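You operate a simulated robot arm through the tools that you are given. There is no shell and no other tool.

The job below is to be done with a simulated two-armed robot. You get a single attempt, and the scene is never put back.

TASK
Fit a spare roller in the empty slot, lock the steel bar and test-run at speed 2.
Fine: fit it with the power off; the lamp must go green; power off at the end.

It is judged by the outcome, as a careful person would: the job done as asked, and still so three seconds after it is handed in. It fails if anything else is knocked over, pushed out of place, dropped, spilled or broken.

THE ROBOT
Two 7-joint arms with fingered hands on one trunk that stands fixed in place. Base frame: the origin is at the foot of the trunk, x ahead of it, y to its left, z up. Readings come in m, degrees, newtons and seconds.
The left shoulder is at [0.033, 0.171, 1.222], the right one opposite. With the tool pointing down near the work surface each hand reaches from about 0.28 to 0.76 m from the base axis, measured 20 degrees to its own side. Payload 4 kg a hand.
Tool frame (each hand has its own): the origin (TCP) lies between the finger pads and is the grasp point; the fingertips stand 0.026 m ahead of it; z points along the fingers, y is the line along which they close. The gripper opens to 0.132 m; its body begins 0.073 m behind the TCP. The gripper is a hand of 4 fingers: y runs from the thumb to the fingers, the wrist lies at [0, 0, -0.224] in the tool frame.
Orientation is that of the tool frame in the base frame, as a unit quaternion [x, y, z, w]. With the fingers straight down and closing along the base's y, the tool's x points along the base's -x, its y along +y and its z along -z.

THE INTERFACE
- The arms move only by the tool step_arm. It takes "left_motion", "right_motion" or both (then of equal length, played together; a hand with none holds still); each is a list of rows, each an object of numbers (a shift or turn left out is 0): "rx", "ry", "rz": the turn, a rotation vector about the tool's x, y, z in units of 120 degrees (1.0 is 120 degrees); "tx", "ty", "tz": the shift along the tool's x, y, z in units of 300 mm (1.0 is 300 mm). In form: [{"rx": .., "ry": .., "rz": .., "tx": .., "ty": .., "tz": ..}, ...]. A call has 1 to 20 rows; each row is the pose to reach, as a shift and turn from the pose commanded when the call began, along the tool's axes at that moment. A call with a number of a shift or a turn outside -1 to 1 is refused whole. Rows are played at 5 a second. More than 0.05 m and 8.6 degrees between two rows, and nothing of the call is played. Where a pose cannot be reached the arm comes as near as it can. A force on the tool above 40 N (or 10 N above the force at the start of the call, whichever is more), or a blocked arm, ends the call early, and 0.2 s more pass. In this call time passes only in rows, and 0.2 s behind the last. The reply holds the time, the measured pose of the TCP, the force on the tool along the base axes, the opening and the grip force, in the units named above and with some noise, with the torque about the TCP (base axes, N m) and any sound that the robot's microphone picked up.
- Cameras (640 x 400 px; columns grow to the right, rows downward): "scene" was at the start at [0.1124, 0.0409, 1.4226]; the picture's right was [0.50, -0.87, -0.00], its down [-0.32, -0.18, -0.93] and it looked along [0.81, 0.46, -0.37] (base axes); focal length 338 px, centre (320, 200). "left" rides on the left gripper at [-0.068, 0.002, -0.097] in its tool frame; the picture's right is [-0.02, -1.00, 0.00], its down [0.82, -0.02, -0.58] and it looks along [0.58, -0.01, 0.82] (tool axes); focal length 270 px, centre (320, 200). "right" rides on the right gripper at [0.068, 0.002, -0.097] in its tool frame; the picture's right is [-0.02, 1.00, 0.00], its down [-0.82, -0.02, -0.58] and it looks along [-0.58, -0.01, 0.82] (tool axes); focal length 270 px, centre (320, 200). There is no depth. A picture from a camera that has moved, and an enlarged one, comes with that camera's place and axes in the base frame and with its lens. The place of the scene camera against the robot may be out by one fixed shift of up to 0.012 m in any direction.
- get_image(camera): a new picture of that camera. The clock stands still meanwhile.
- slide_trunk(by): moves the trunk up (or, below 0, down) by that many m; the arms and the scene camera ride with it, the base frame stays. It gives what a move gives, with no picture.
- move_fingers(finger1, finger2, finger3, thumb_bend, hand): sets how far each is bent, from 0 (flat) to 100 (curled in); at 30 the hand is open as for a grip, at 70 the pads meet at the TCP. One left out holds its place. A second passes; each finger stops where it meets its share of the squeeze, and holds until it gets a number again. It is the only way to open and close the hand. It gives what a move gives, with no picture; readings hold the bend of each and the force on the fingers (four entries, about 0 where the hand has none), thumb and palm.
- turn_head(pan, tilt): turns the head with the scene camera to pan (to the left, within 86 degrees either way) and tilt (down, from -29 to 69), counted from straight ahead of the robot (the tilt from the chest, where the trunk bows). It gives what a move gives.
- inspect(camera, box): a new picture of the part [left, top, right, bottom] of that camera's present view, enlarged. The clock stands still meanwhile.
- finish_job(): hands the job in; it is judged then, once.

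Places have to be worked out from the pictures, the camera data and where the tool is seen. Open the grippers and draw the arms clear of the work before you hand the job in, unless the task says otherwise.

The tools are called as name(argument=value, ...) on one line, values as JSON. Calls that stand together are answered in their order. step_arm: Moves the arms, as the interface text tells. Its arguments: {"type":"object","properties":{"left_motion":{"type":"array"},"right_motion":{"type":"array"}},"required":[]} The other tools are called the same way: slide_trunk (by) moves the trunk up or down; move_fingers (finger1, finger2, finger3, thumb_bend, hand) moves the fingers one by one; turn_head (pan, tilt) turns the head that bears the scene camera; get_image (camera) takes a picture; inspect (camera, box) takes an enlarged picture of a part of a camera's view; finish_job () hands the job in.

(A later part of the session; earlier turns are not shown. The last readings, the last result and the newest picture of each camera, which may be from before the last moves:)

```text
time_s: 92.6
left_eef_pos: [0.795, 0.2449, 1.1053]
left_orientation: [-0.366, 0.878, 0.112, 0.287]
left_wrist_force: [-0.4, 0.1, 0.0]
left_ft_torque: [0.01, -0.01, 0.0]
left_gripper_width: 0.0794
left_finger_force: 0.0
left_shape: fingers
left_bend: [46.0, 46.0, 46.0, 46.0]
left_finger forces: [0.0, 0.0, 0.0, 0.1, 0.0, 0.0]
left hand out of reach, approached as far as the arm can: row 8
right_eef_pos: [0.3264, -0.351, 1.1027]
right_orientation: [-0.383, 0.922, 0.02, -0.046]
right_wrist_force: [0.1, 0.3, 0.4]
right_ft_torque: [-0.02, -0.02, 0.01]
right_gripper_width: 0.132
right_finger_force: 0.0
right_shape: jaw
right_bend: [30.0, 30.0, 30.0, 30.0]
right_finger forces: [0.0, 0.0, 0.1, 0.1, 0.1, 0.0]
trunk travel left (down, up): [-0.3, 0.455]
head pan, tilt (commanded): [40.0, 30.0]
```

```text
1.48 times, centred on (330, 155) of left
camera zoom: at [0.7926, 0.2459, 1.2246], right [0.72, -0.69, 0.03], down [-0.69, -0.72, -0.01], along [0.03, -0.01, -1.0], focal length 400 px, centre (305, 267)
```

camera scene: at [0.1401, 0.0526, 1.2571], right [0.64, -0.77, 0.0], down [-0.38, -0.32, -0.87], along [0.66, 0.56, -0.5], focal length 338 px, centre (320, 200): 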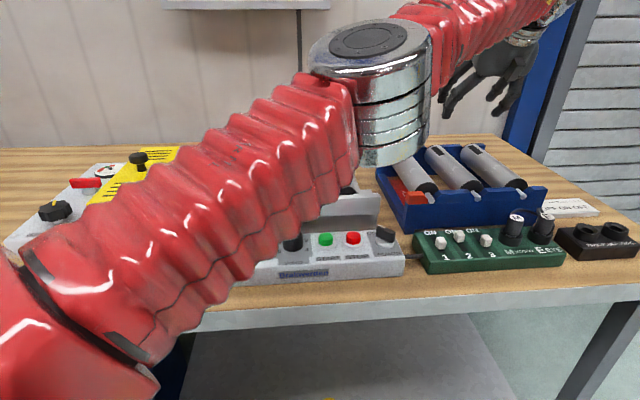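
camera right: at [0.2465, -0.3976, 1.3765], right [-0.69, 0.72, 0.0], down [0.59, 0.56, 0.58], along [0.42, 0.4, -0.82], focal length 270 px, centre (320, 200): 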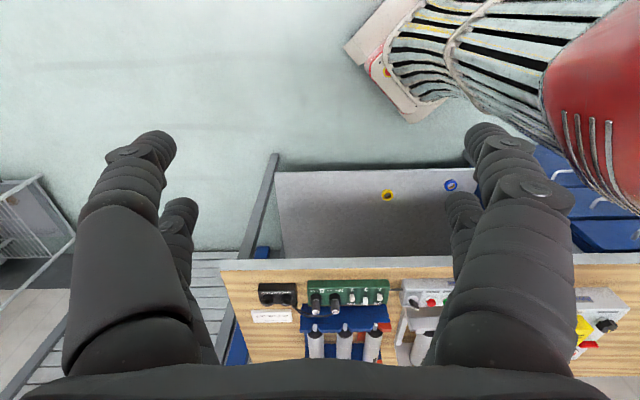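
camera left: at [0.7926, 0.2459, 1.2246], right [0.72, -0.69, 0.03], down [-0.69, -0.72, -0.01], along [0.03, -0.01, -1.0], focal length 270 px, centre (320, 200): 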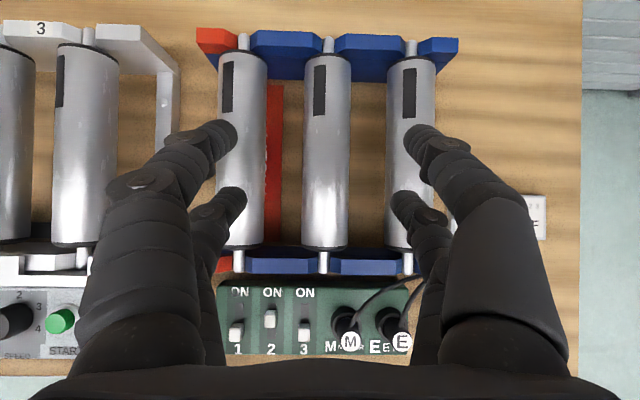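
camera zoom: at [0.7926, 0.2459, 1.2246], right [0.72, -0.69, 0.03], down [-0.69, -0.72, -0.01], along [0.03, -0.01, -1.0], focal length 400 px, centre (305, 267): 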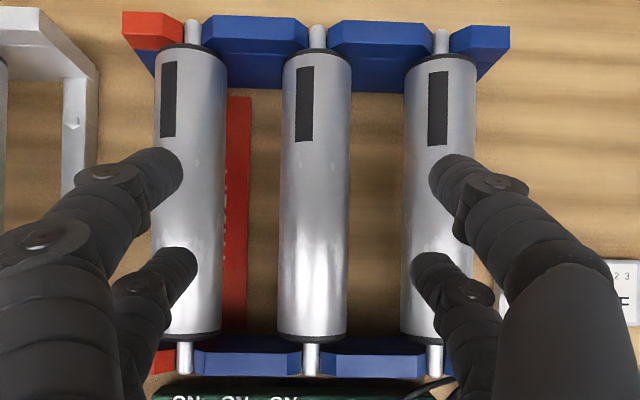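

The roller's axis lies about 11 mm to the right of the hand's centre line and runs exactly along the hand. I narrow the hand to fit the gaps and lower the trunk 5 cm, which leaves the fingertips still about 7 cm above the rollers, then remeasure.

move_fingers(hand="left", finger1=50, finger2=50, finger3=50, thumb_bend=50)

slide_trunk(by=-0.05)

step_arm(left_motion=[{"ty": -0.018, "tx": -0.04, "tz": 0.03}, {"ty": -0.036, "tx": -0.08, "tz": 0.06}])

get_image(camera="left")

inspect(camera="left", box=[190, 20, 470, 290])

```text
time_s: 93.6
left_eef_pos: [0.795, 0.2454, 1.1051]
left_orientation: [-0.367, 0.878, 0.112, 0.286]
left_wrist_force: [0.0, -0.2, 0.5]
left_ft_torque: [0.02, 0.01, 0.02]
left_gripper_width: 0.0662
left_finger_force: 0.1
left_shape: fingers
left_bend: [50.0, 50.0, 50.0, 50.0]
left_finger forces: [0.1, 0.0, 0.1, 0.0, 0.0, 0.0]
right_eef_pos: [0.3268, -0.3494, 1.1027]
right_orientation: [-0.382, 0.923, 0.021, -0.046]
right_wrist_force: [0.3, 0.4, -0.3]
right_ft_torque: [0.04, 0.01, -0.05]
right_gripper_width: 0.1318
right_finger_force: 0.1
right_shape: jaw
right_bend: [30.0, 30.0, 30.0, 30.0]
right_finger forces: [0.0, 0.1, 0.0, 0.0, 0.1, 0.0]
trunk travel left (down, up): [-0.3, 0.455]
head pan, tilt (commanded): [40.0, 30.0]
```

```text
time_s: 94.5
left_eef_pos: [0.7958, 0.2451, 1.0566]
left_orientation: [-0.366, 0.878, 0.11, 0.287]
left_wrist_force: [-0.4, -0.5, -0.4]
left_ft_torque: [0.03, -0.03, -0.04]
left_gripper_width: 0.0661
left_finger_force: 0.0
left_shape: fingers
left_bend: [50.0, 50.0, 50.0, 50.0]
left_finger forces: [0.0, 0.0, 0.0, 0.1, 0.0, 0.1]
right_eef_pos: [0.3259, -0.3516, 1.0528]
right_orientation: [-0.382, 0.923, 0.019, -0.045]
right_wrist_force: [-0.1, -0.5, 0.9]
right_ft_torque: [-0.01, -0.01, 0.02]
right_gripper_width: 0.1317
right_finger_force: 0.2
right_shape: jaw
right_bend: [30.0, 30.0, 30.0, 30.0]
right_finger forces: [0.1, 0.0, 0.0, 0.0, 0.0, 0.0]
trunk travel left (down, up): [-0.25, 0.505]
head pan, tilt (commanded): [40.0, 30.0]
```

```text
time_s: 95.1
left_eef_pos: [0.8117, 0.2568, 1.0515]
left_orientation: [-0.368, 0.878, 0.11, 0.286]
left_wrist_force: [0.0, 0.2, -0.9]
left_ft_torque: [-0.02, 0.0, 0.01]
left_gripper_width: 0.066
left_finger_force: 0.0
left_shape: fingers
left_bend: [50.0, 50.0, 50.0, 50.0]
left_finger forces: [0.0, 0.0, 0.0, 0.1, 0.0, 0.1]
left hand out of reach, approached as far as the arm can: row 2
right_eef_pos: [0.3269, -0.3511, 1.0526]
right_orientation: [-0.383, 0.923, 0.019, -0.045]
right_wrist_force: [0.2, 0.1, 0.3]
right_ft_torque: [0.0, 0.04, -0.03]
right_gripper_width: 0.1319
right_finger_force: 0.0
right_shape: jaw
right_bend: [30.0, 30.0, 30.0, 30.0]
right_finger forces: [0.0, 0.0, 0.0, 0.1, 0.0, 0.0]
trunk travel left (down, up): [-0.25, 0.505]
head pan, tilt (commanded): [40.0, 30.0]
```

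```text
taken
camera left: at [0.8093, 0.2575, 1.171], right [0.72, -0.69, 0.03], down [-0.69, -0.72, -0.01], along [0.03, -0.02, -1.0], focal length 270 px, centre (320, 200)
```

left: 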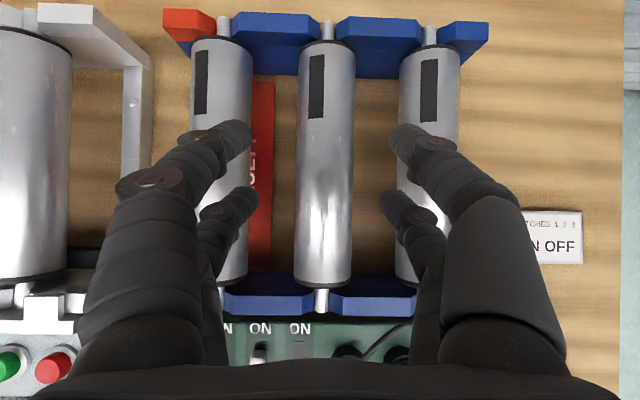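

```text
1.48 times, centred on (330, 155) of left
camera zoom: at [0.8093, 0.2575, 1.171], right [0.72, -0.69, 0.03], down [-0.69, -0.72, -0.01], along [0.03, -0.02, -1.0], focal length 400 px, centre (305, 267)
```

zoom: 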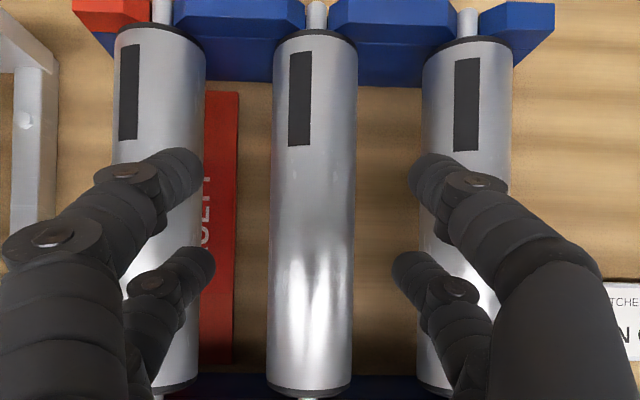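

Pitch parallax gives an axis height near 0.947 m, with the roller about 6 mm right of the hand. I descend 5 cm with that correction and check again before entering the gaps.

step_arm(left_motion=[{"tx": 0.049, "ty": -0.01, "tz": 0.0675}, {"tx": 0.0977, "ty": -0.018, "tz": 0.135}])

get_image(camera="left")

get_image(camera="scene")

```text
time_s: 95.7
left_eef_pos: [0.8147, 0.2525, 1.0013]
left_orientation: [-0.368, 0.878, 0.11, 0.286]
left_wrist_force: [0.8, 0.6, -0.9]
left_ft_torque: [-0.01, 0.01, 0.02]
left_gripper_width: 0.0663
left_finger_force: 0.1
left_shape: fingers
left_bend: [50.0, 50.0, 50.0, 50.0]
left_finger forces: [0.0, 0.0, 0.0, 0.0, 0.1, 0.0]
right_eef_pos: [0.3279, -0.3495, 1.0529]
right_orientation: [-0.383, 0.922, 0.019, -0.046]
right_wrist_force: [0.2, -0.2, -0.2]
right_ft_torque: [-0.02, 0.02, 0.0]
right_gripper_width: 0.132
right_finger_force: 0.0
right_shape: jaw
right_bend: [30.0, 30.0, 30.0, 30.0]
right_finger forces: [0.1, 0.0, 0.0, 0.1, 0.1, 0.1]
trunk travel left (down, up): [-0.25, 0.505]
head pan, tilt (commanded): [40.0, 30.0]
```

```text
taken
camera left: at [0.8118, 0.2543, 1.1201], right [0.72, -0.69, 0.03], down [-0.69, -0.72, -0.01], along [0.03, -0.02, -1.0], focal length 270 px, centre (320, 200)
```

left: 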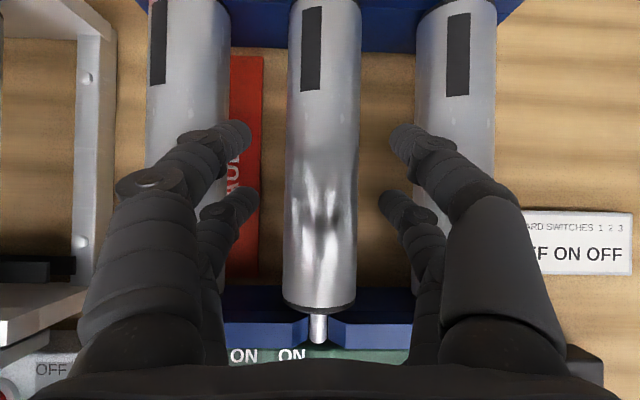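

```text
taken
camera scene: at [0.1592, 0.0534, 1.2056], right [0.64, -0.77, 0.0], down [-0.38, -0.32, -0.87], along [0.66, 0.56, -0.5], focal length 338 px, centre (320, 200)
```

scene: 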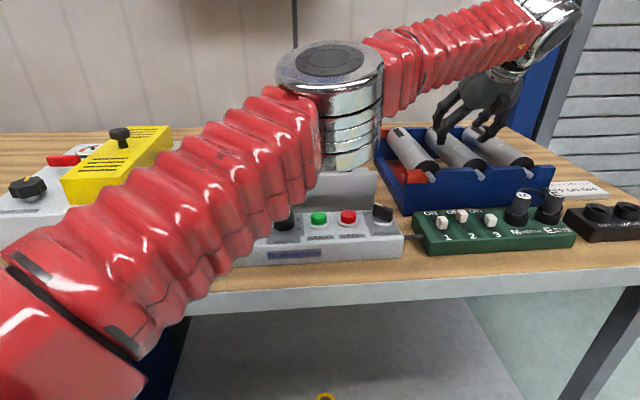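

The fingers straddle the middle spare symmetrically, with about 2 mm left to correct. I narrow the hand slightly and lower it to the grasp height, watching the force.

move_fingers(hand="left", finger1=52, finger2=52, finger3=52, thumb_bend=52)

step_arm(left_motion=[{"tx": 0.03, "ty": -0.003, "tz": 0.041}, {"tx": 0.06, "ty": -0.005, "tz": 0.083}, {"tx": 0.09, "ty": -0.005, "tz": 0.124}])

get_image(camera="left")

inspect(camera="scene", box=[370, 50, 590, 220])

```text
time_s: 96.7
left_eef_pos: [0.8145, 0.2533, 1.0012]
left_orientation: [-0.367, 0.878, 0.111, 0.286]
left_wrist_force: [0.5, -0.7, 0.3]
left_ft_torque: [-0.02, -0.01, -0.02]
left_gripper_width: 0.0599
left_finger_force: 0.0
left_shape: fingers
left_bend: [52.0, 52.0, 52.0, 52.0]
left_finger forces: [0.0, 0.0, 0.0, 0.0, 0.1, 0.0]
right_eef_pos: [0.3275, -0.3505, 1.0542]
right_orientation: [-0.382, 0.923, 0.019, -0.045]
right_wrist_force: [0.2, 0.1, -0.4]
right_ft_torque: [0.01, 0.02, 0.01]
right_gripper_width: 0.1321
right_finger_force: 0.1
right_shape: jaw
right_bend: [30.0, 30.0, 30.0, 30.0]
right_finger forces: [0.1, 0.1, 0.0, 0.0, 0.0, 0.0]
trunk travel left (down, up): [-0.25, 0.505]
head pan, tilt (commanded): [40.0, 30.0]
```

```text
time_s: 97.5
left_eef_pos: [0.8194, 0.2497, 0.9555]
left_orientation: [-0.368, 0.878, 0.112, 0.285]
left_wrist_force: [0.0, -0.1, -0.8]
left_ft_torque: [0.02, 0.03, -0.01]
left_gripper_width: 0.0597
left_finger_force: 0.1
left_shape: fingers
left_bend: [52.0, 52.0, 52.0, 52.0]
left_finger forces: [0.0, 0.1, 0.0, 0.0, 0.0, 0.1]
right_eef_pos: [0.3273, -0.3522, 1.053]
right_orientation: [-0.383, 0.923, 0.02, -0.046]
right_wrist_force: [-0.1, -0.2, 0.0]
right_ft_torque: [0.0, -0.03, 0.0]
right_gripper_width: 0.1322
right_finger_force: 0.1
right_shape: jaw
right_bend: [30.0, 30.0, 30.0, 30.0]
right_finger forces: [0.1, 0.0, 0.0, 0.0, 0.1, 0.0]
trunk travel left (down, up): [-0.25, 0.505]
head pan, tilt (commanded): [40.0, 30.0]
```

```text
taken
camera left: at [0.8165, 0.2518, 1.0736], right [0.72, -0.69, 0.03], down [-0.69, -0.72, -0.01], along [0.03, -0.01, -1.0], focal length 270 px, centre (320, 200)
```

left: 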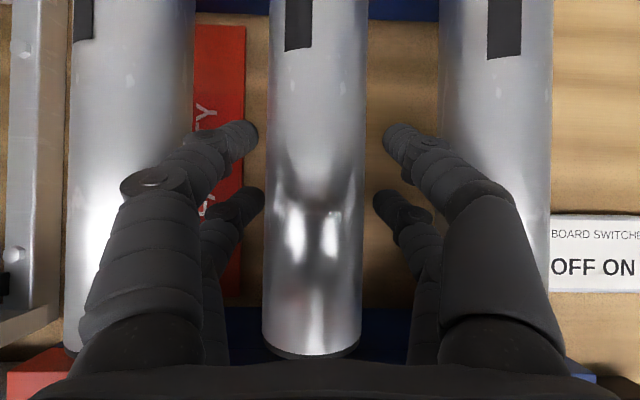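

```text
2.35 times, centred on (480, 135) of scene
camera zoom: at [0.1593, 0.0528, 1.2056], right [0.64, -0.77, 0.0], down [-0.38, -0.32, -0.87], along [0.66, 0.56, -0.5], focal length 795 px, centre (-56, 353)
```

zoom: 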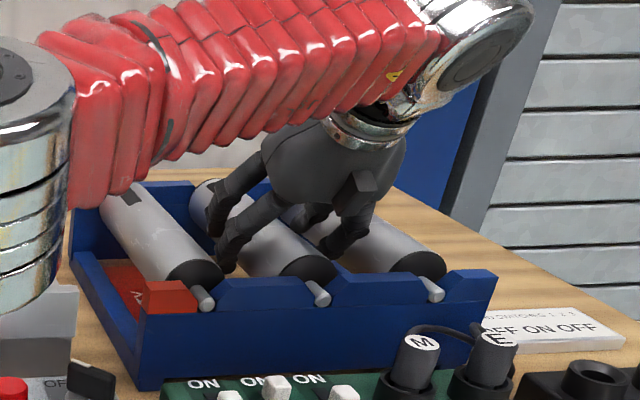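

No contact and the roller is centred within about 2.5 mm. I correct that and close all fingers on it.

step_arm(left_motion=[{"ty": 0.008, "tx": 0.005, "tz": 0.007}])

move_fingers(hand="left", finger1=70, finger2=70, finger3=70, thumb_bend=70)

get_image(camera="left")

```text
time_s: 97.9
left_eef_pos: [0.8165, 0.2513, 0.9531]
left_orientation: [-0.367, 0.878, 0.112, 0.286]
left_wrist_force: [0.0, -1.2, -0.3]
left_ft_torque: [0.02, -0.01, -0.04]
left_gripper_width: 0.0596
left_finger_force: 0.1
left_shape: fingers
left_bend: [52.0, 52.0, 52.0, 52.0]
left_finger forces: [0.0, 0.0, 0.1, 0.0, 0.1, 0.0]
right_eef_pos: [0.3268, -0.3515, 1.0533]
right_orientation: [-0.384, 0.922, 0.018, -0.045]
right_wrist_force: [0.0, -0.9, -0.4]
right_ft_torque: [0.05, -0.01, 0.0]
right_gripper_width: 0.1317
right_finger_force: 0.0
right_shape: jaw
right_bend: [30.0, 30.0, 30.0, 30.0]
right_finger forces: [0.0, 0.0, 0.0, 0.0, 0.0, 0.0]
trunk travel left (down, up): [-0.25, 0.505]
head pan, tilt (commanded): [40.0, 30.0]
```

```text
time_s: 98.9
left_eef_pos: [0.8174, 0.2507, 0.9529]
left_orientation: [-0.367, 0.878, 0.111, 0.285]
left_wrist_force: [2.5, -2.0, -0.2]
left_ft_torque: [0.04, -0.11, -0.14]
left_gripper_width: 0.0421
left_finger_force: 18.3
left_shape: fingers
left_bend: [57.0, 56.0, 58.0, 63.0]
left_finger forces: [8.2, 8.9, 7.3, 0.0, 13.0, 0.0]
right_eef_pos: [0.3266, -0.3506, 1.0526]
right_orientation: [-0.382, 0.923, 0.02, -0.046]
right_wrist_force: [-0.1, -0.7, 0.1]
right_ft_torque: [0.02, 0.02, 0.03]
right_gripper_width: 0.1319
right_finger_force: 0.0
right_shape: jaw
right_bend: [30.0, 30.0, 30.0, 30.0]
right_finger forces: [0.0, 0.0, 0.0, 0.1, 0.0, 0.0]
trunk travel left (down, up): [-0.25, 0.505]
head pan, tilt (commanded): [40.0, 30.0]
```

```text
taken
camera left: at [0.8147, 0.2526, 1.0722], right [0.72, -0.69, 0.03], down [-0.69, -0.72, -0.01], along [0.03, -0.02, -1.0], focal length 270 px, centre (320, 200)
```

left: 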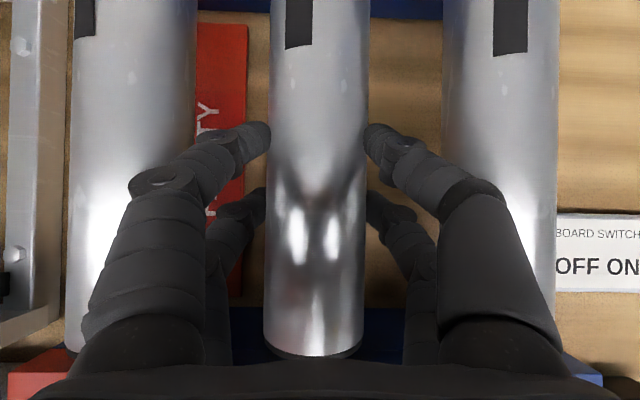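

Firm grip on all fingers (about 8 N each, thumb 13 N). I lift straight up a few centimetres and check.

step_arm(left_motion=[{"tx": -0.02, "tz": -0.027}, {"tx": -0.04, "tz": -0.054}, {"tx": -0.06, "tz": -0.081}, {"tx": -0.08, "tz": -0.108}])

get_image(camera="scene")

get_image(camera="left")

```text
time_s: 99.9
left_eef_pos: [0.8168, 0.253, 0.9952]
left_orientation: [-0.368, 0.878, 0.111, 0.286]
left_wrist_force: [0.3, 0.3, -3.5]
left_ft_torque: [-0.08, 0.08, 0.01]
left_gripper_width: 0.0413
left_finger_force: 16.6
left_shape: fingers
left_bend: [56.0, 56.0, 59.0, 63.0]
left_finger forces: [7.8, 9.6, 6.6, 0.1, 10.0, 0.1]
right_eef_pos: [0.3272, -0.3518, 1.0526]
right_orientation: [-0.383, 0.923, 0.02, -0.046]
right_wrist_force: [-0.2, 0.5, 0.9]
right_ft_torque: [-0.02, -0.02, 0.01]
right_gripper_width: 0.1321
right_finger_force: 0.1
right_shape: jaw
right_bend: [30.0, 30.0, 30.0, 30.0]
right_finger forces: [0.0, 0.0, 0.1, 0.0, 0.0, 0.1]
trunk travel left (down, up): [-0.25, 0.505]
head pan, tilt (commanded): [40.0, 30.0]
```

```text
taken
camera scene: at [0.1594, 0.0528, 1.2056], right [0.64, -0.77, 0.0], down [-0.38, -0.32, -0.87], along [0.66, 0.56, -0.5], focal length 338 px, centre (320, 200)
```

scene: 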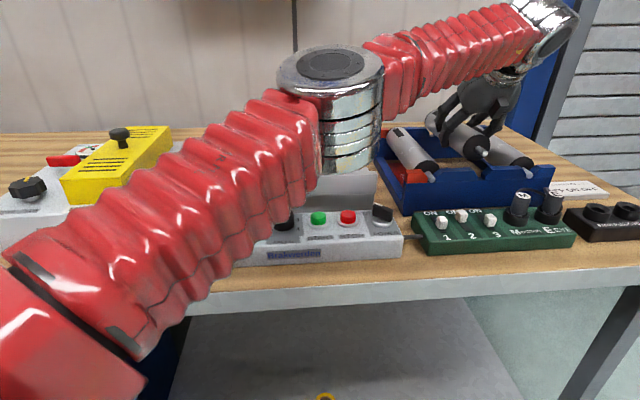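

```text
taken
camera left: at [0.8139, 0.2549, 1.1134], right [0.72, -0.69, 0.03], down [-0.69, -0.72, -0.01], along [0.03, -0.02, -1.0], focal length 270 px, centre (320, 200)
```

left: 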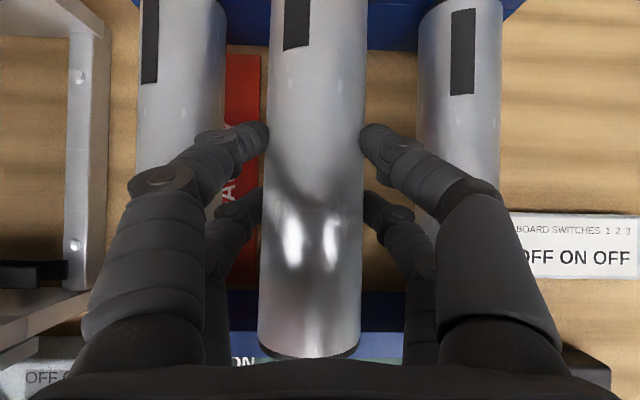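

The roller came up cleanly, weighing about 3.5 N and level. I lift it further, then carry it along the bench toward the empty slot 1.

step_arm(left_motion=[{"tx": -0.025, "tz": -0.034}, {"tx": -0.06, "tz": -0.081}, {"tx": -0.1, "tz": -0.135}])

step_arm(left_motion=[{"ty": 0.05, "tx": -0.01, "tz": -0.014}, {"ty": 0.12, "tx": -0.024, "tz": -0.033}, {"ty": 0.2, "tx": -0.04, "tz": -0.055}, {"ty": 0.28, "tx": -0.055, "tz": -0.076}, {"ty": 0.36, "tx": -0.07, "tz": -0.097}, {"ty": 0.44, "tx": -0.085, "tz": -0.118}, {"ty": 0.52, "tx": -0.098, "tz": -0.135}, {"ty": 0.6, "tx": -0.098, "tz": -0.135}, {"ty": 0.65, "tx": -0.098, "tz": -0.135}])

get_image(camera="left")

get_image(camera="scene")

```text
time_s: 100.7
left_eef_pos: [0.8132, 0.2552, 1.0457]
left_orientation: [-0.368, 0.878, 0.111, 0.286]
left_wrist_force: [-0.3, 0.2, -3.9]
left_ft_torque: [-0.12, 0.07, 0.0]
left_gripper_width: 0.0412
left_finger_force: 17.1
left_shape: fingers
left_bend: [56.0, 56.0, 59.0, 63.0]
left_finger forces: [7.8, 9.6, 6.5, 0.1, 10.0, 0.0]
left hand out of reach, approached as far as the arm can: row 3
right_eef_pos: [0.3267, -0.3492, 1.0533]
right_orientation: [-0.383, 0.923, 0.019, -0.045]
right_wrist_force: [-0.3, -0.4, 0.7]
right_ft_torque: [-0.04, -0.01, -0.04]
right_gripper_width: 0.1318
right_finger_force: 0.1
right_shape: jaw
right_bend: [30.0, 30.0, 30.0, 30.0]
right_finger forces: [0.0, 0.0, 0.0, 0.0, 0.0, 0.0]
trunk travel left (down, up): [-0.25, 0.505]
head pan, tilt (commanded): [40.0, 30.0]
```

```text
time_s: 102.7
left_eef_pos: [0.6757, 0.3924, 1.0902]
left_orientation: [-0.368, 0.878, 0.111, 0.286]
left_wrist_force: [0.6, 0.4, -4.6]
left_ft_torque: [-0.07, 0.07, -0.03]
left_gripper_width: 0.0411
left_finger_force: 16.8
left_shape: fingers
left_bend: [56.0, 56.0, 59.0, 63.0]
left_finger forces: [7.6, 9.5, 6.5, 0.0, 9.9, 0.0]
right_eef_pos: [0.3263, -0.3504, 1.0518]
right_orientation: [-0.383, 0.922, 0.019, -0.046]
right_wrist_force: [-0.7, 0.6, -0.4]
right_ft_torque: [0.02, 0.01, 0.0]
right_gripper_width: 0.132
right_finger_force: 0.2
right_shape: jaw
right_bend: [30.0, 30.0, 30.0, 30.0]
right_finger forces: [0.0, 0.1, 0.0, 0.0, 0.0, 0.0]
trunk travel left (down, up): [-0.25, 0.505]
head pan, tilt (commanded): [40.0, 30.0]
```

```text
taken
camera left: at [0.6727, 0.394, 1.2094], right [0.72, -0.69, 0.03], down [-0.69, -0.72, -0.01], along [0.03, -0.02, -1.0], focal length 270 px, centre (320, 200)
```

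left: 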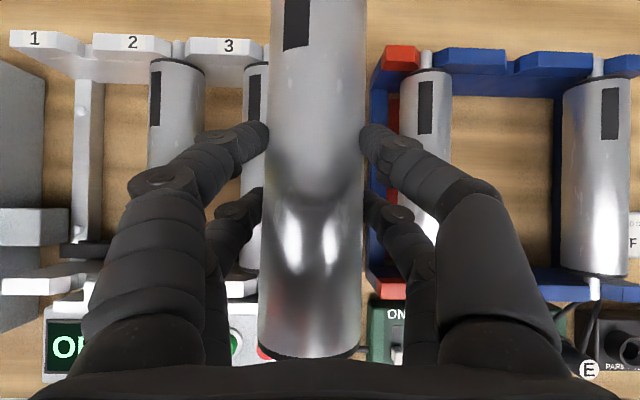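

```text
taken
camera scene: at [0.1592, 0.0531, 1.2056], right [0.64, -0.77, 0.0], down [-0.38, -0.32, -0.87], along [0.66, 0.56, -0.5], focal length 338 px, centre (320, 200)
```

scene: 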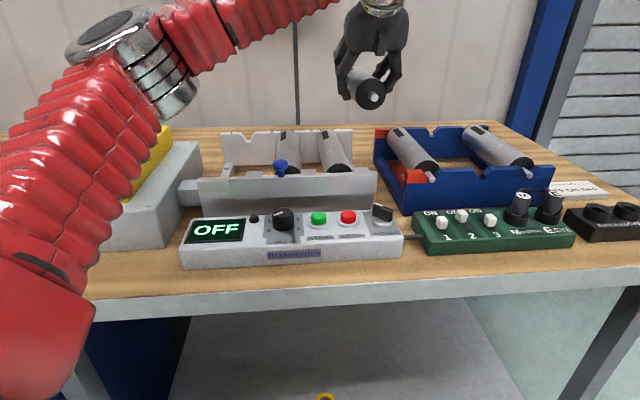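

The roller is held steadily and both racks are undisturbed. I continue along the bench to above slot 1.

step_arm(left_motion=[{"ty": 0.06}, {"ty": 0.14}, {"ty": 0.24}, {"ty": 0.34}, {"ty": 0.44}, {"ty": 0.54}, {"ty": 0.62}, {"ty": 0.68}, {"ty": 0.726}])

get_image(camera="left")

get_image(camera="scene")

```text
time_s: 104.7
left_eef_pos: [0.5184, 0.5467, 1.0889]
left_orientation: [-0.367, 0.878, 0.111, 0.286]
left_wrist_force: [0.1, -0.1, -4.3]
left_ft_torque: [-0.06, 0.05, 0.0]
left_gripper_width: 0.0407
left_finger_force: 16.6
left_shape: fingers
left_bend: [56.0, 56.0, 59.0, 63.0]
left_finger forces: [7.4, 9.6, 6.6, 0.1, 9.8, 0.0]
right_eef_pos: [0.3263, -0.3496, 1.0529]
right_orientation: [-0.383, 0.922, 0.018, -0.046]
right_wrist_force: [0.5, 0.0, -0.1]
right_ft_torque: [-0.03, 0.01, 0.0]
right_gripper_width: 0.1321
right_finger_force: 0.0
right_shape: jaw
right_bend: [30.0, 30.0, 30.0, 30.0]
right_finger forces: [0.0, 0.1, 0.1, 0.0, 0.0, 0.0]
trunk travel left (down, up): [-0.25, 0.505]
head pan, tilt (commanded): [40.0, 30.0]
```

```text
taken
camera left: at [0.5163, 0.5485, 1.2075], right [0.72, -0.69, 0.03], down [-0.69, -0.72, -0.01], along [0.03, -0.02, -1.0], focal length 270 px, centre (320, 200)
```

left: 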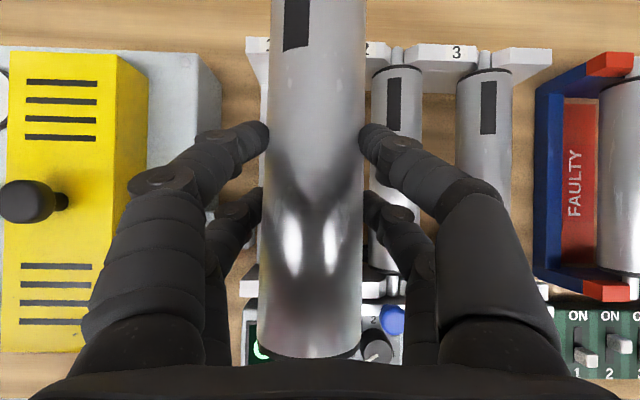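

```text
taken
camera scene: at [0.1588, 0.0532, 1.2057], right [0.64, -0.77, 0.0], down [-0.38, -0.32, -0.87], along [0.66, 0.56, -0.5], focal length 338 px, centre (320, 200)
```

scene: 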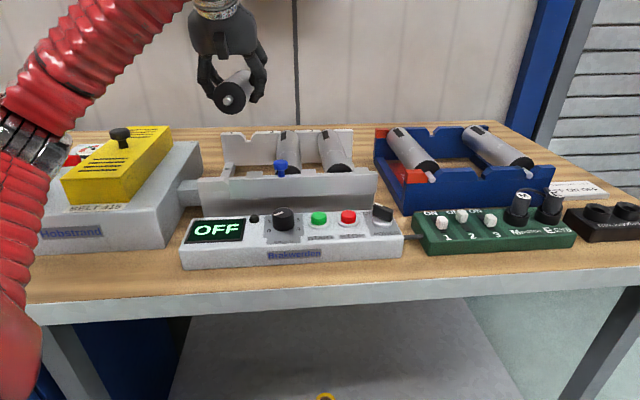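

I enlarge this view to measure the lateral offset of slot 1 from rollers 2 and 3.

inspect(camera="left", box=[230, 20, 560, 320])

inspect(camera="scene", box=[180, 60, 400, 220])

```text
1.33 times, centred on (395, 170) of left
camera zoom: at [0.5163, 0.5485, 1.2075], right [0.72, -0.69, 0.03], down [-0.69, -0.72, -0.01], along [0.03, -0.02, -1.0], focal length 360 px, centre (220, 240)
```

zoom: 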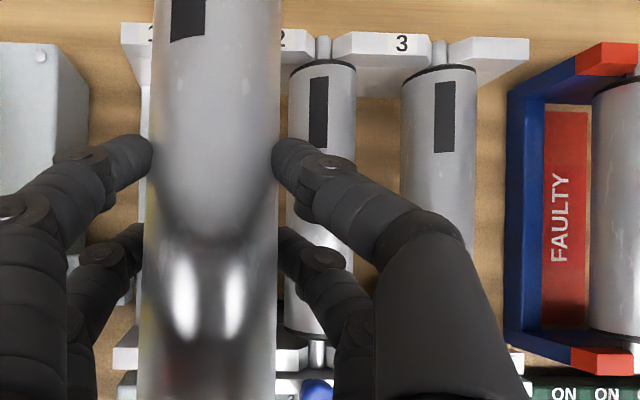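

```text
2.50 times, centred on (290, 140) of scene
camera zoom: at [0.1588, 0.0532, 1.2057], right [0.64, -0.77, 0.0], down [-0.38, -0.32, -0.87], along [0.66, 0.56, -0.5], focal length 845 px, centre (395, 350)
```

zoom: 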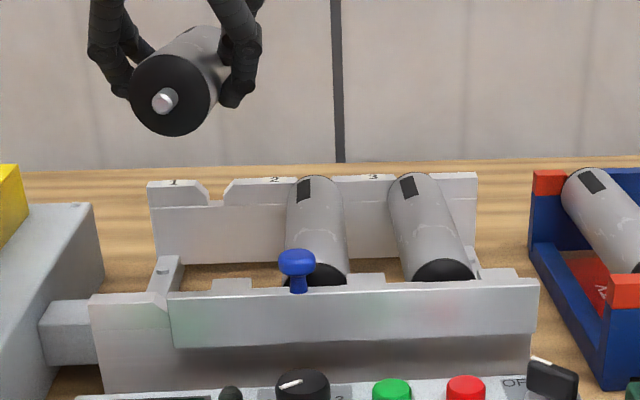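

Slot 1's axis lies about 5 mm to the left of the held roller's axis; the axial position already matches within about 1 mm. I shift and lower to just above the walls, then recheck.

step_arm(left_motion=[{"tx": 0.038, "ty": 0.0055, "tz": 0.054}, {"tx": 0.0755, "ty": 0.011, "tz": 0.108}, {"tx": 0.113, "ty": 0.016, "tz": 0.162}, {"tx": 0.151, "ty": 0.0215, "tz": 0.216}])

get_image(camera="left")

inspect(camera="scene", box=[150, 60, 400, 230])

```text
time_s: 105.7
left_eef_pos: [0.5196, 0.551, 1.0091]
left_orientation: [-0.366, 0.878, 0.11, 0.287]
left_wrist_force: [-0.3, 0.2, -4.0]
left_ft_torque: [-0.11, 0.11, -0.02]
left_gripper_width: 0.0405
left_finger_force: 16.2
left_shape: fingers
left_bend: [56.0, 56.0, 59.0, 63.0]
left_finger forces: [7.2, 9.7, 6.4, 0.0, 9.7, 0.0]
right_eef_pos: [0.3266, -0.3505, 1.053]
right_orientation: [-0.383, 0.922, 0.019, -0.045]
right_wrist_force: [-0.1, 0.0, 0.1]
right_ft_torque: [-0.02, 0.03, 0.03]
right_gripper_width: 0.1321
right_finger_force: 0.0
right_shape: jaw
right_bend: [30.0, 30.0, 30.0, 30.0]
right_finger forces: [0.0, 0.0, 0.0, 0.0, 0.0, 0.0]
trunk travel left (down, up): [-0.25, 0.505]
head pan, tilt (commanded): [40.0, 30.0]
```

```text
taken
camera left: at [0.5168, 0.5522, 1.1278], right [0.72, -0.69, 0.03], down [-0.69, -0.72, -0.01], along [0.03, -0.02, -1.0], focal length 270 px, centre (320, 200)
```

left: 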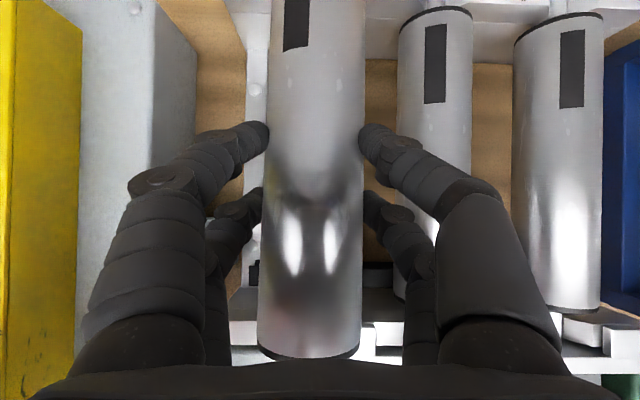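

```text
2.35 times, centred on (275, 145) of scene
camera zoom: at [0.1591, 0.0532, 1.2056], right [0.64, -0.77, 0.0], down [-0.38, -0.32, -0.87], along [0.66, 0.56, -0.5], focal length 795 px, centre (426, 329)
```

zoom: 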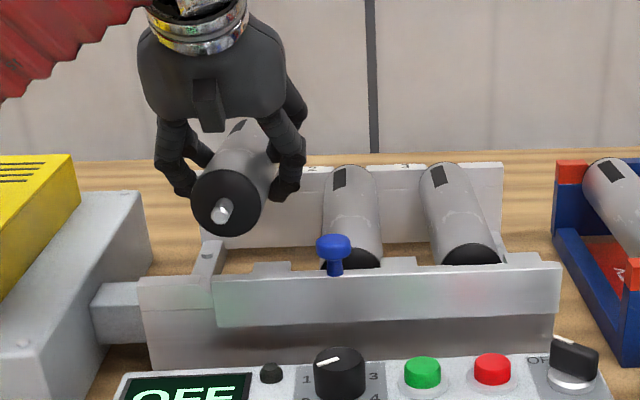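

The held roller is within about 2 mm of slot 1's line. I correct that and lower it further between the walls.

step_arm(left_motion=[{"tx": 0.02, "ty": 0.006, "tz": 0.028}, {"tx": 0.042, "ty": 0.0097, "tz": 0.058}, {"tx": 0.064, "ty": 0.0097, "tz": 0.089}, {"tx": 0.086, "ty": 0.0097, "tz": 0.119}])

get_image(camera="left")

inspect(camera="scene", box=[180, 90, 360, 220])

```text
time_s: 106.7
left_eef_pos: [0.5151, 0.5517, 0.9668]
left_orientation: [-0.368, 0.877, 0.111, 0.288]
left_wrist_force: [2.6, 5.2, 2.6]
left_ft_torque: [0.02, 0.04, 0.06]
left_gripper_width: 0.0405
left_finger_force: 16.3
left_shape: fingers
left_bend: [55.0, 56.0, 60.0, 64.0]
left_finger forces: [8.7, 8.2, 5.4, 0.0, 10.3, 0.0]
right_eef_pos: [0.3263, -0.3498, 1.0548]
right_orientation: [-0.382, 0.923, 0.019, -0.045]
right_wrist_force: [0.4, -0.8, 0.0]
right_ft_torque: [-0.01, -0.03, -0.05]
right_gripper_width: 0.132
right_finger_force: 0.1
right_shape: jaw
right_bend: [30.0, 30.0, 30.0, 30.0]
right_finger forces: [0.0, 0.1, 0.0, 0.0, 0.1, 0.1]
trunk travel left (down, up): [-0.25, 0.505]
head pan, tilt (commanded): [40.0, 30.0]
```

```text
taken
camera left: at [0.5119, 0.5524, 1.0861], right [0.72, -0.69, 0.03], down [-0.69, -0.72, -0.01], along [0.03, -0.01, -1.0], focal length 270 px, centre (320, 200)
```

left: 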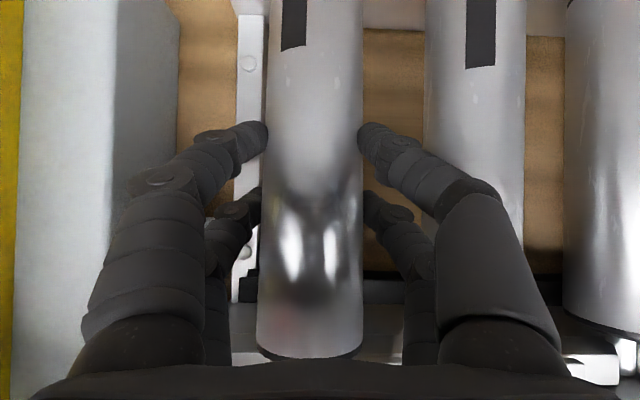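

```text
3.08 times, centred on (270, 155) of scene
camera zoom: at [0.1586, 0.0529, 1.2059], right [0.64, -0.77, 0.0], down [-0.38, -0.32, -0.87], along [0.66, 0.56, -0.5], focal length 1040 px, centre (474, 338)
```

zoom: 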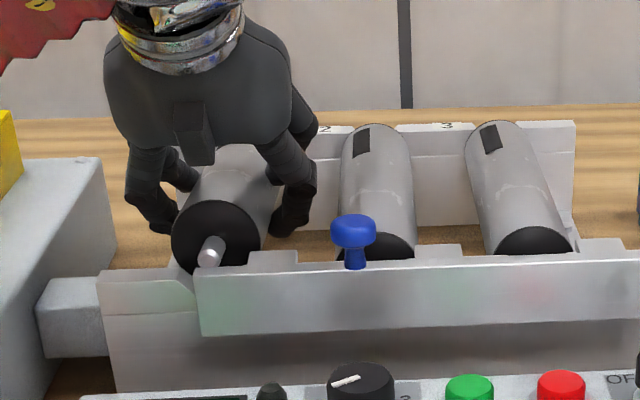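

There is contact now: about 6 N upward and 5 N pushing back. I look closely at where the front axle sits relative to the notch and bar.

inspect(camera="scene", box=[205, 120, 305, 190])

inspect(camera="left", box=[200, 250, 640, 400])

```text
5.71 times, centred on (255, 155) of scene
camera zoom: at [0.1586, 0.0529, 1.2059], right [0.64, -0.77, 0.0], down [-0.38, -0.32, -0.87], along [0.66, 0.56, -0.5], focal length 1932 px, centre (691, 457)
```

zoom: 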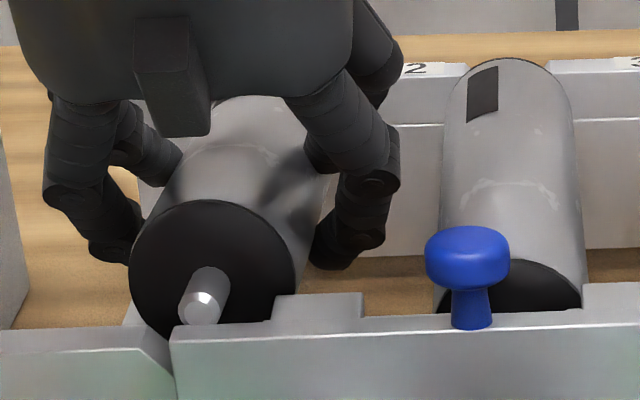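

```text
1.45 times, centred on (420, 325) of left
camera zoom: at [0.5119, 0.5524, 1.0861], right [0.72, -0.69, 0.03], down [-0.69, -0.72, -0.01], along [0.03, -0.01, -1.0], focal length 393 px, centre (174, 18)
```

zoom: 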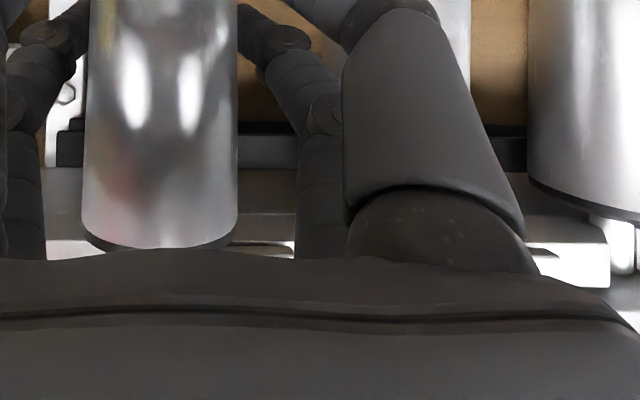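

The force pattern suggests the front axle tip is catching the bar's inner top edge. I back up 8 mm, move the roller 4 mm away from the robot, and lower again gently.

step_arm(left_motion=[{"tx": -0.0156, "tz": -0.0216}, {"tx": -0.0263, "tz": -0.014}])

step_arm(left_motion=[{"tx": 0.0075, "tz": 0.0105}, {"tx": 0.015, "tz": 0.021}, {"tx": 0.0225, "tz": 0.0315}])

inspect(camera="scene", box=[205, 120, 305, 190])

```text
time_s: 107.3
left_eef_pos: [0.5164, 0.5543, 0.9723]
left_orientation: [-0.367, 0.878, 0.112, 0.286]
left_wrist_force: [0.1, 0.1, -4.6]
left_ft_torque: [-0.1, 0.1, 0.01]
left_gripper_width: 0.0406
left_finger_force: 16.4
left_shape: fingers
left_bend: [55.0, 56.0, 60.0, 64.0]
left_finger forces: [7.1, 9.7, 6.8, 0.0, 9.7, 0.0]
right_eef_pos: [0.3265, -0.3506, 1.0536]
right_orientation: [-0.383, 0.922, 0.019, -0.046]
right_wrist_force: [0.5, 0.5, 0.2]
right_ft_torque: [-0.02, 0.02, 0.0]
right_gripper_width: 0.1317
right_finger_force: 0.2
right_shape: jaw
right_bend: [30.0, 30.0, 30.0, 30.0]
right_finger forces: [0.1, 0.0, 0.1, 0.1, 0.0, 0.0]
trunk travel left (down, up): [-0.25, 0.505]
head pan, tilt (commanded): [40.0, 30.0]
```

```text
time_s: 108.1
left_eef_pos: [0.517, 0.5552, 0.9604]
left_orientation: [-0.368, 0.878, 0.112, 0.286]
left_wrist_force: [-0.5, 0.4, -2.9]
left_ft_torque: [0.11, -0.12, -0.02]
left_gripper_width: 0.0407
left_finger_force: 19.7
left_shape: fingers
left_bend: [55.0, 55.0, 60.0, 64.0]
left_finger forces: [9.3, 10.3, 6.9, 0.0, 12.7, 0.0]
right_eef_pos: [0.3251, -0.3506, 1.0527]
right_orientation: [-0.383, 0.922, 0.019, -0.046]
right_wrist_force: [0.5, -1.2, 0.4]
right_ft_torque: [-0.01, -0.01, 0.01]
right_gripper_width: 0.1318
right_finger_force: 0.1
right_shape: jaw
right_bend: [30.0, 30.0, 30.0, 30.0]
right_finger forces: [0.0, 0.1, 0.0, 0.1, 0.0, 0.0]
trunk travel left (down, up): [-0.25, 0.505]
head pan, tilt (commanded): [40.0, 30.0]
```

```text
5.71 times, centred on (255, 155) of scene
camera zoom: at [0.1587, 0.0528, 1.2057], right [0.64, -0.77, 0.0], down [-0.38, -0.32, -0.87], along [0.66, 0.56, -0.5], focal length 1932 px, centre (691, 457)
```

zoom: 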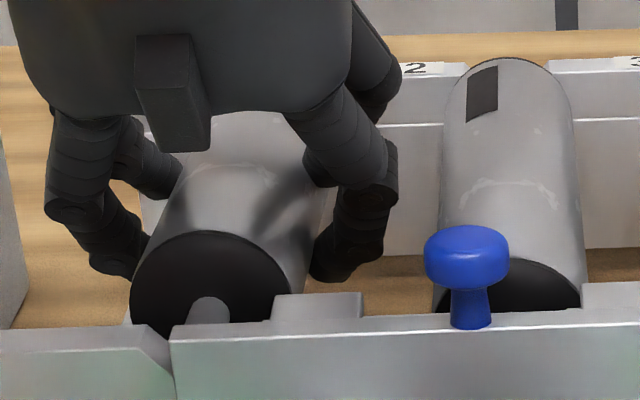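

The front axle now slips behind the bar as it should, but torque shows the back end touching lightly (about 2 N). I check the lateral alignment in the left camera.

get_image(camera="left")

inspect(camera="left", box=[200, 0, 620, 200])

```text
taken
camera left: at [0.5144, 0.5561, 1.0797], right [0.72, -0.69, 0.03], down [-0.69, -0.72, -0.01], along [0.03, -0.02, -1.0], focal length 270 px, centre (320, 200)
```

left: 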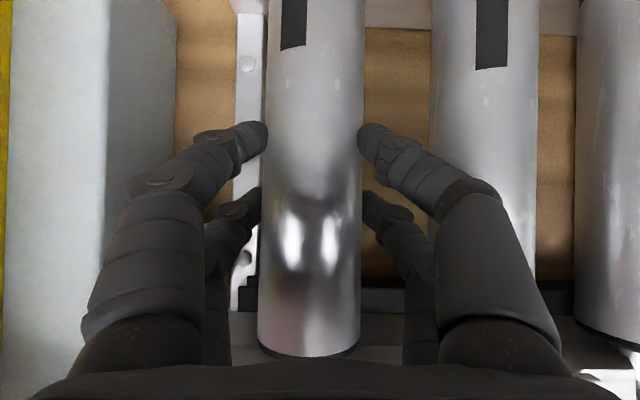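

```text
1.52 times, centred on (410, 100) of left
camera zoom: at [0.5144, 0.5561, 1.0797], right [0.72, -0.69, 0.03], down [-0.69, -0.72, -0.01], along [0.03, -0.02, -1.0], focal length 412 px, centre (183, 352)
```

zoom: 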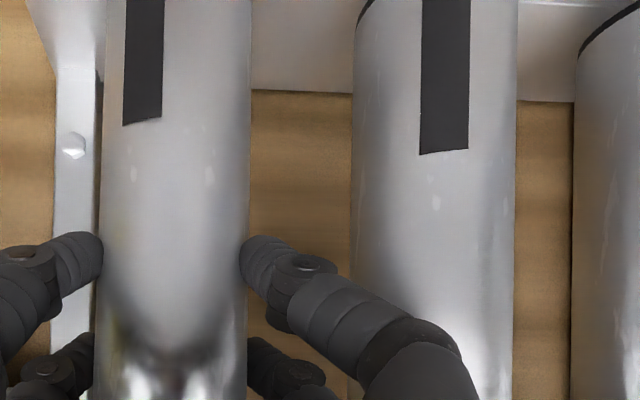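

Correcting for perspective, the held roller is about 3 mm too far left and turned 0.6°. I lift 6 mm, shift right 3 mm with that small turn, and lower again in small steps.

step_arm(left_motion=[{"tx": -0.0117, "tz": -0.0162}, {"tx": -0.0117, "tz": -0.0162, "ty": -0.01, "rx": -0.0029, "rz": -0.004}, {"tx": -0.0039, "tz": -0.0054, "ty": -0.01, "rx": -0.0029, "rz": -0.004}, {"tx": 0.0039, "tz": 0.0054, "ty": -0.01, "rx": -0.0029, "rz": -0.004}, {"tx": 0.0078, "tz": 0.0108, "ty": -0.01, "rx": -0.0029, "rz": -0.004}])

inspect(camera="scene", box=[205, 110, 305, 190])

```text
time_s: 109.3
left_eef_pos: [0.5187, 0.5523, 0.9581]
left_orientation: [-0.372, 0.876, 0.112, 0.286]
left_wrist_force: [-1.7, -0.8, 1.0]
left_ft_torque: [0.25, -0.22, -0.05]
left_gripper_width: 0.0407
left_finger_force: 21.0
left_shape: fingers
left_bend: [55.0, 55.0, 60.0, 64.0]
left_finger forces: [10.5, 10.9, 6.7, 0.0, 14.2, 0.0]
right_eef_pos: [0.3252, -0.3511, 1.0531]
right_orientation: [-0.382, 0.923, 0.019, -0.046]
right_wrist_force: [0.2, -0.4, 0.5]
right_ft_torque: [0.0, -0.03, 0.01]
right_gripper_width: 0.1321
right_finger_force: 0.0
right_shape: jaw
right_bend: [30.0, 30.0, 30.0, 30.0]
right_finger forces: [0.0, 0.1, 0.0, 0.0, 0.1, 0.0]
trunk travel left (down, up): [-0.25, 0.505]
head pan, tilt (commanded): [40.0, 30.0]
```

```text
5.00 times, centred on (255, 150) of scene
camera zoom: at [0.1583, 0.0526, 1.2059], right [0.64, -0.77, 0.0], down [-0.38, -0.32, -0.87], along [0.66, 0.56, -0.5], focal length 1690 px, centre (645, 450)
```

zoom: 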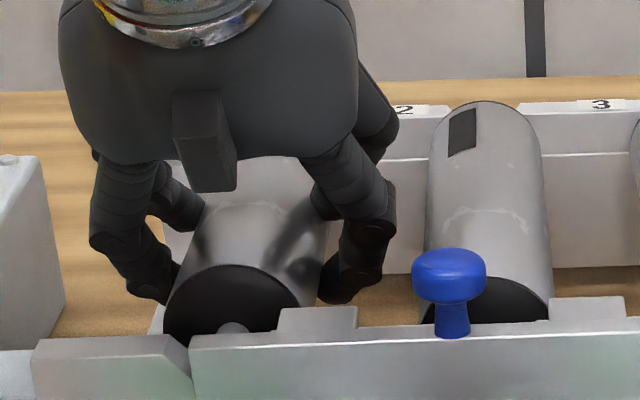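

Both ends now touch and the front axle is almost fully down behind the bar. I lower 3 mm more and read the forces.

step_arm(left_motion=[{"tx": 0.003, "tz": 0.004}, {"tx": 0.006, "tz": 0.008}])

inspect(camera="scene", box=[205, 110, 305, 190])

get_image(camera="left")

```text
time_s: 109.9
left_eef_pos: [0.519, 0.5544, 0.9538]
left_orientation: [-0.371, 0.876, 0.112, 0.285]
left_wrist_force: [-1.6, 1.0, -0.3]
left_ft_torque: [0.33, -0.33, -0.06]
left_gripper_width: 0.0407
left_finger_force: 22.9
left_shape: fingers
left_bend: [55.0, 54.0, 60.0, 65.0]
left_finger forces: [11.3, 11.5, 6.7, 0.1, 14.9, 0.0]
right_eef_pos: [0.3266, -0.3503, 1.0532]
right_orientation: [-0.383, 0.922, 0.019, -0.045]
right_wrist_force: [0.2, 1.0, 0.4]
right_ft_torque: [-0.03, -0.01, 0.01]
right_gripper_width: 0.1318
right_finger_force: 0.0
right_shape: jaw
right_bend: [30.0, 30.0, 30.0, 30.0]
right_finger forces: [0.1, 0.0, 0.0, 0.0, 0.0, 0.0]
trunk travel left (down, up): [-0.25, 0.505]
head pan, tilt (commanded): [40.0, 30.0]
```

```text
5.00 times, centred on (255, 150) of scene
camera zoom: at [0.1583, 0.0527, 1.2058], right [0.64, -0.77, 0.0], down [-0.38, -0.32, -0.87], along [0.66, 0.56, -0.5], focal length 1690 px, centre (645, 450)
```

zoom: 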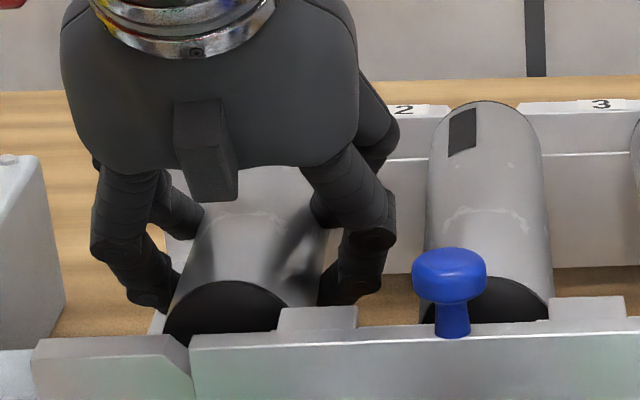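

```text
taken
camera left: at [0.5166, 0.5552, 1.073], right [0.73, -0.68, 0.03], down [-0.68, -0.73, -0.01], along [0.03, -0.02, -1.0], focal length 270 px, centre (320, 200)
```

left: 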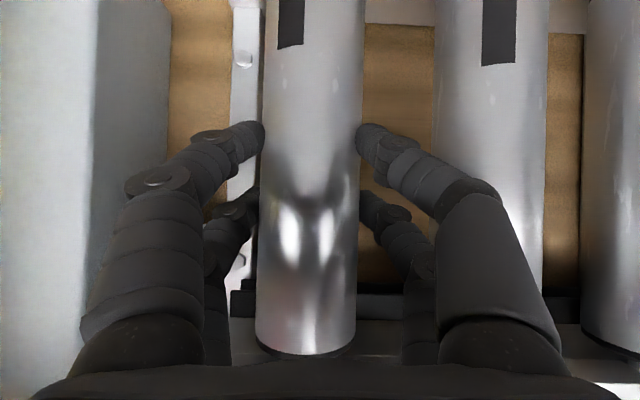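

The front is at seated level but the back end is resting about 1–2 cm too high, probably beside its notch. I lift a little and bring the right camera round to look at the back wall.

step_arm(left_motion=[{"tx": -0.012, "tz": -0.0162}, {"tx": -0.0235, "tz": -0.0324}], right_motion=[{"tz": -0.1, "rz": -0.03}, {"tz": -0.2, "rz": -0.06}])

step_arm(right_motion=[{"tx": -0.13, "ty": 0.04, "tz": -0.05, "rz": -0.03}, {"tx": -0.26, "ty": 0.08, "tz": -0.1, "rz": -0.06}, {"tx": -0.39, "ty": 0.12, "tz": -0.15, "rz": -0.09}, {"tx": -0.52, "ty": 0.16, "tz": -0.2, "rz": -0.12}, {"tx": -0.65, "ty": 0.2, "tz": -0.25, "rz": -0.14}, {"tx": -0.78, "ty": 0.25, "tz": -0.3, "rz": -0.15}, {"tx": -0.9, "ty": 0.3, "tz": -0.35, "rz": -0.15}])

get_image(camera="right")

```text
time_s: 110.5
left_eef_pos: [0.5211, 0.5547, 0.9644]
left_orientation: [-0.372, 0.876, 0.113, 0.284]
left_wrist_force: [0.0, 0.3, -4.0]
left_ft_torque: [-0.01, 0.04, 0.04]
left_gripper_width: 0.0405
left_finger_force: 16.5
left_shape: fingers
left_bend: [55.0, 55.0, 60.0, 65.0]
left_finger forces: [7.5, 9.7, 6.4, 0.0, 9.8, 0.0]
right_eef_pos: [0.3444, -0.3341, 1.1013]
right_orientation: [-0.439, 0.897, 0.022, -0.045]
right_wrist_force: [-0.5, -0.2, 0.5]
right_ft_torque: [0.03, 0.02, 0.0]
right_gripper_width: 0.1319
right_finger_force: 0.0
right_shape: jaw
right_bend: [30.0, 30.0, 30.0, 30.0]
right_finger forces: [0.1, 0.0, 0.1, 0.0, 0.0, 0.0]
right hand out of reach, approached as far as the arm can: row 1, 2
trunk travel left (down, up): [-0.25, 0.505]
head pan, tilt (commanded): [40.0, 30.0]
```

```text
time_s: 112.1
left_eef_pos: [0.5202, 0.5554, 0.9648]
left_orientation: [-0.371, 0.876, 0.112, 0.286]
left_wrist_force: [-0.4, -0.1, -3.6]
left_ft_torque: [-0.02, 0.01, 0.04]
left_gripper_width: 0.0402
left_finger_force: 16.7
left_shape: fingers
left_bend: [55.0, 55.0, 60.0, 65.0]
left_finger forces: [7.7, 10.1, 6.8, 0.1, 10.4, 0.0]
right_eef_pos: [0.4516, -0.0655, 1.1943]
right_orientation: [-0.574, 0.817, 0.027, -0.041]
right_wrist_force: [0.0, 0.0, 0.0]
right_ft_torque: [-0.02, -0.01, 0.03]
right_gripper_width: 0.1321
right_finger_force: 0.0
right_shape: jaw
right_bend: [30.0, 30.0, 30.0, 30.0]
right_finger forces: [0.0, 0.0, 0.0, 0.1, 0.0, 0.0]
trunk travel left (down, up): [-0.25, 0.505]
head pan, tilt (commanded): [40.0, 30.0]
```

```text
taken
camera right: at [0.4347, -0.1286, 1.2937], right [-0.93, 0.36, 0.09], down [0.35, 0.76, 0.54], along [0.13, 0.54, -0.83], focal length 270 px, centre (320, 200)
```

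right: 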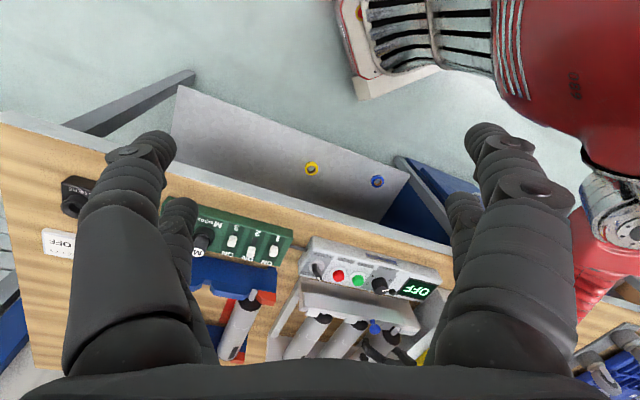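

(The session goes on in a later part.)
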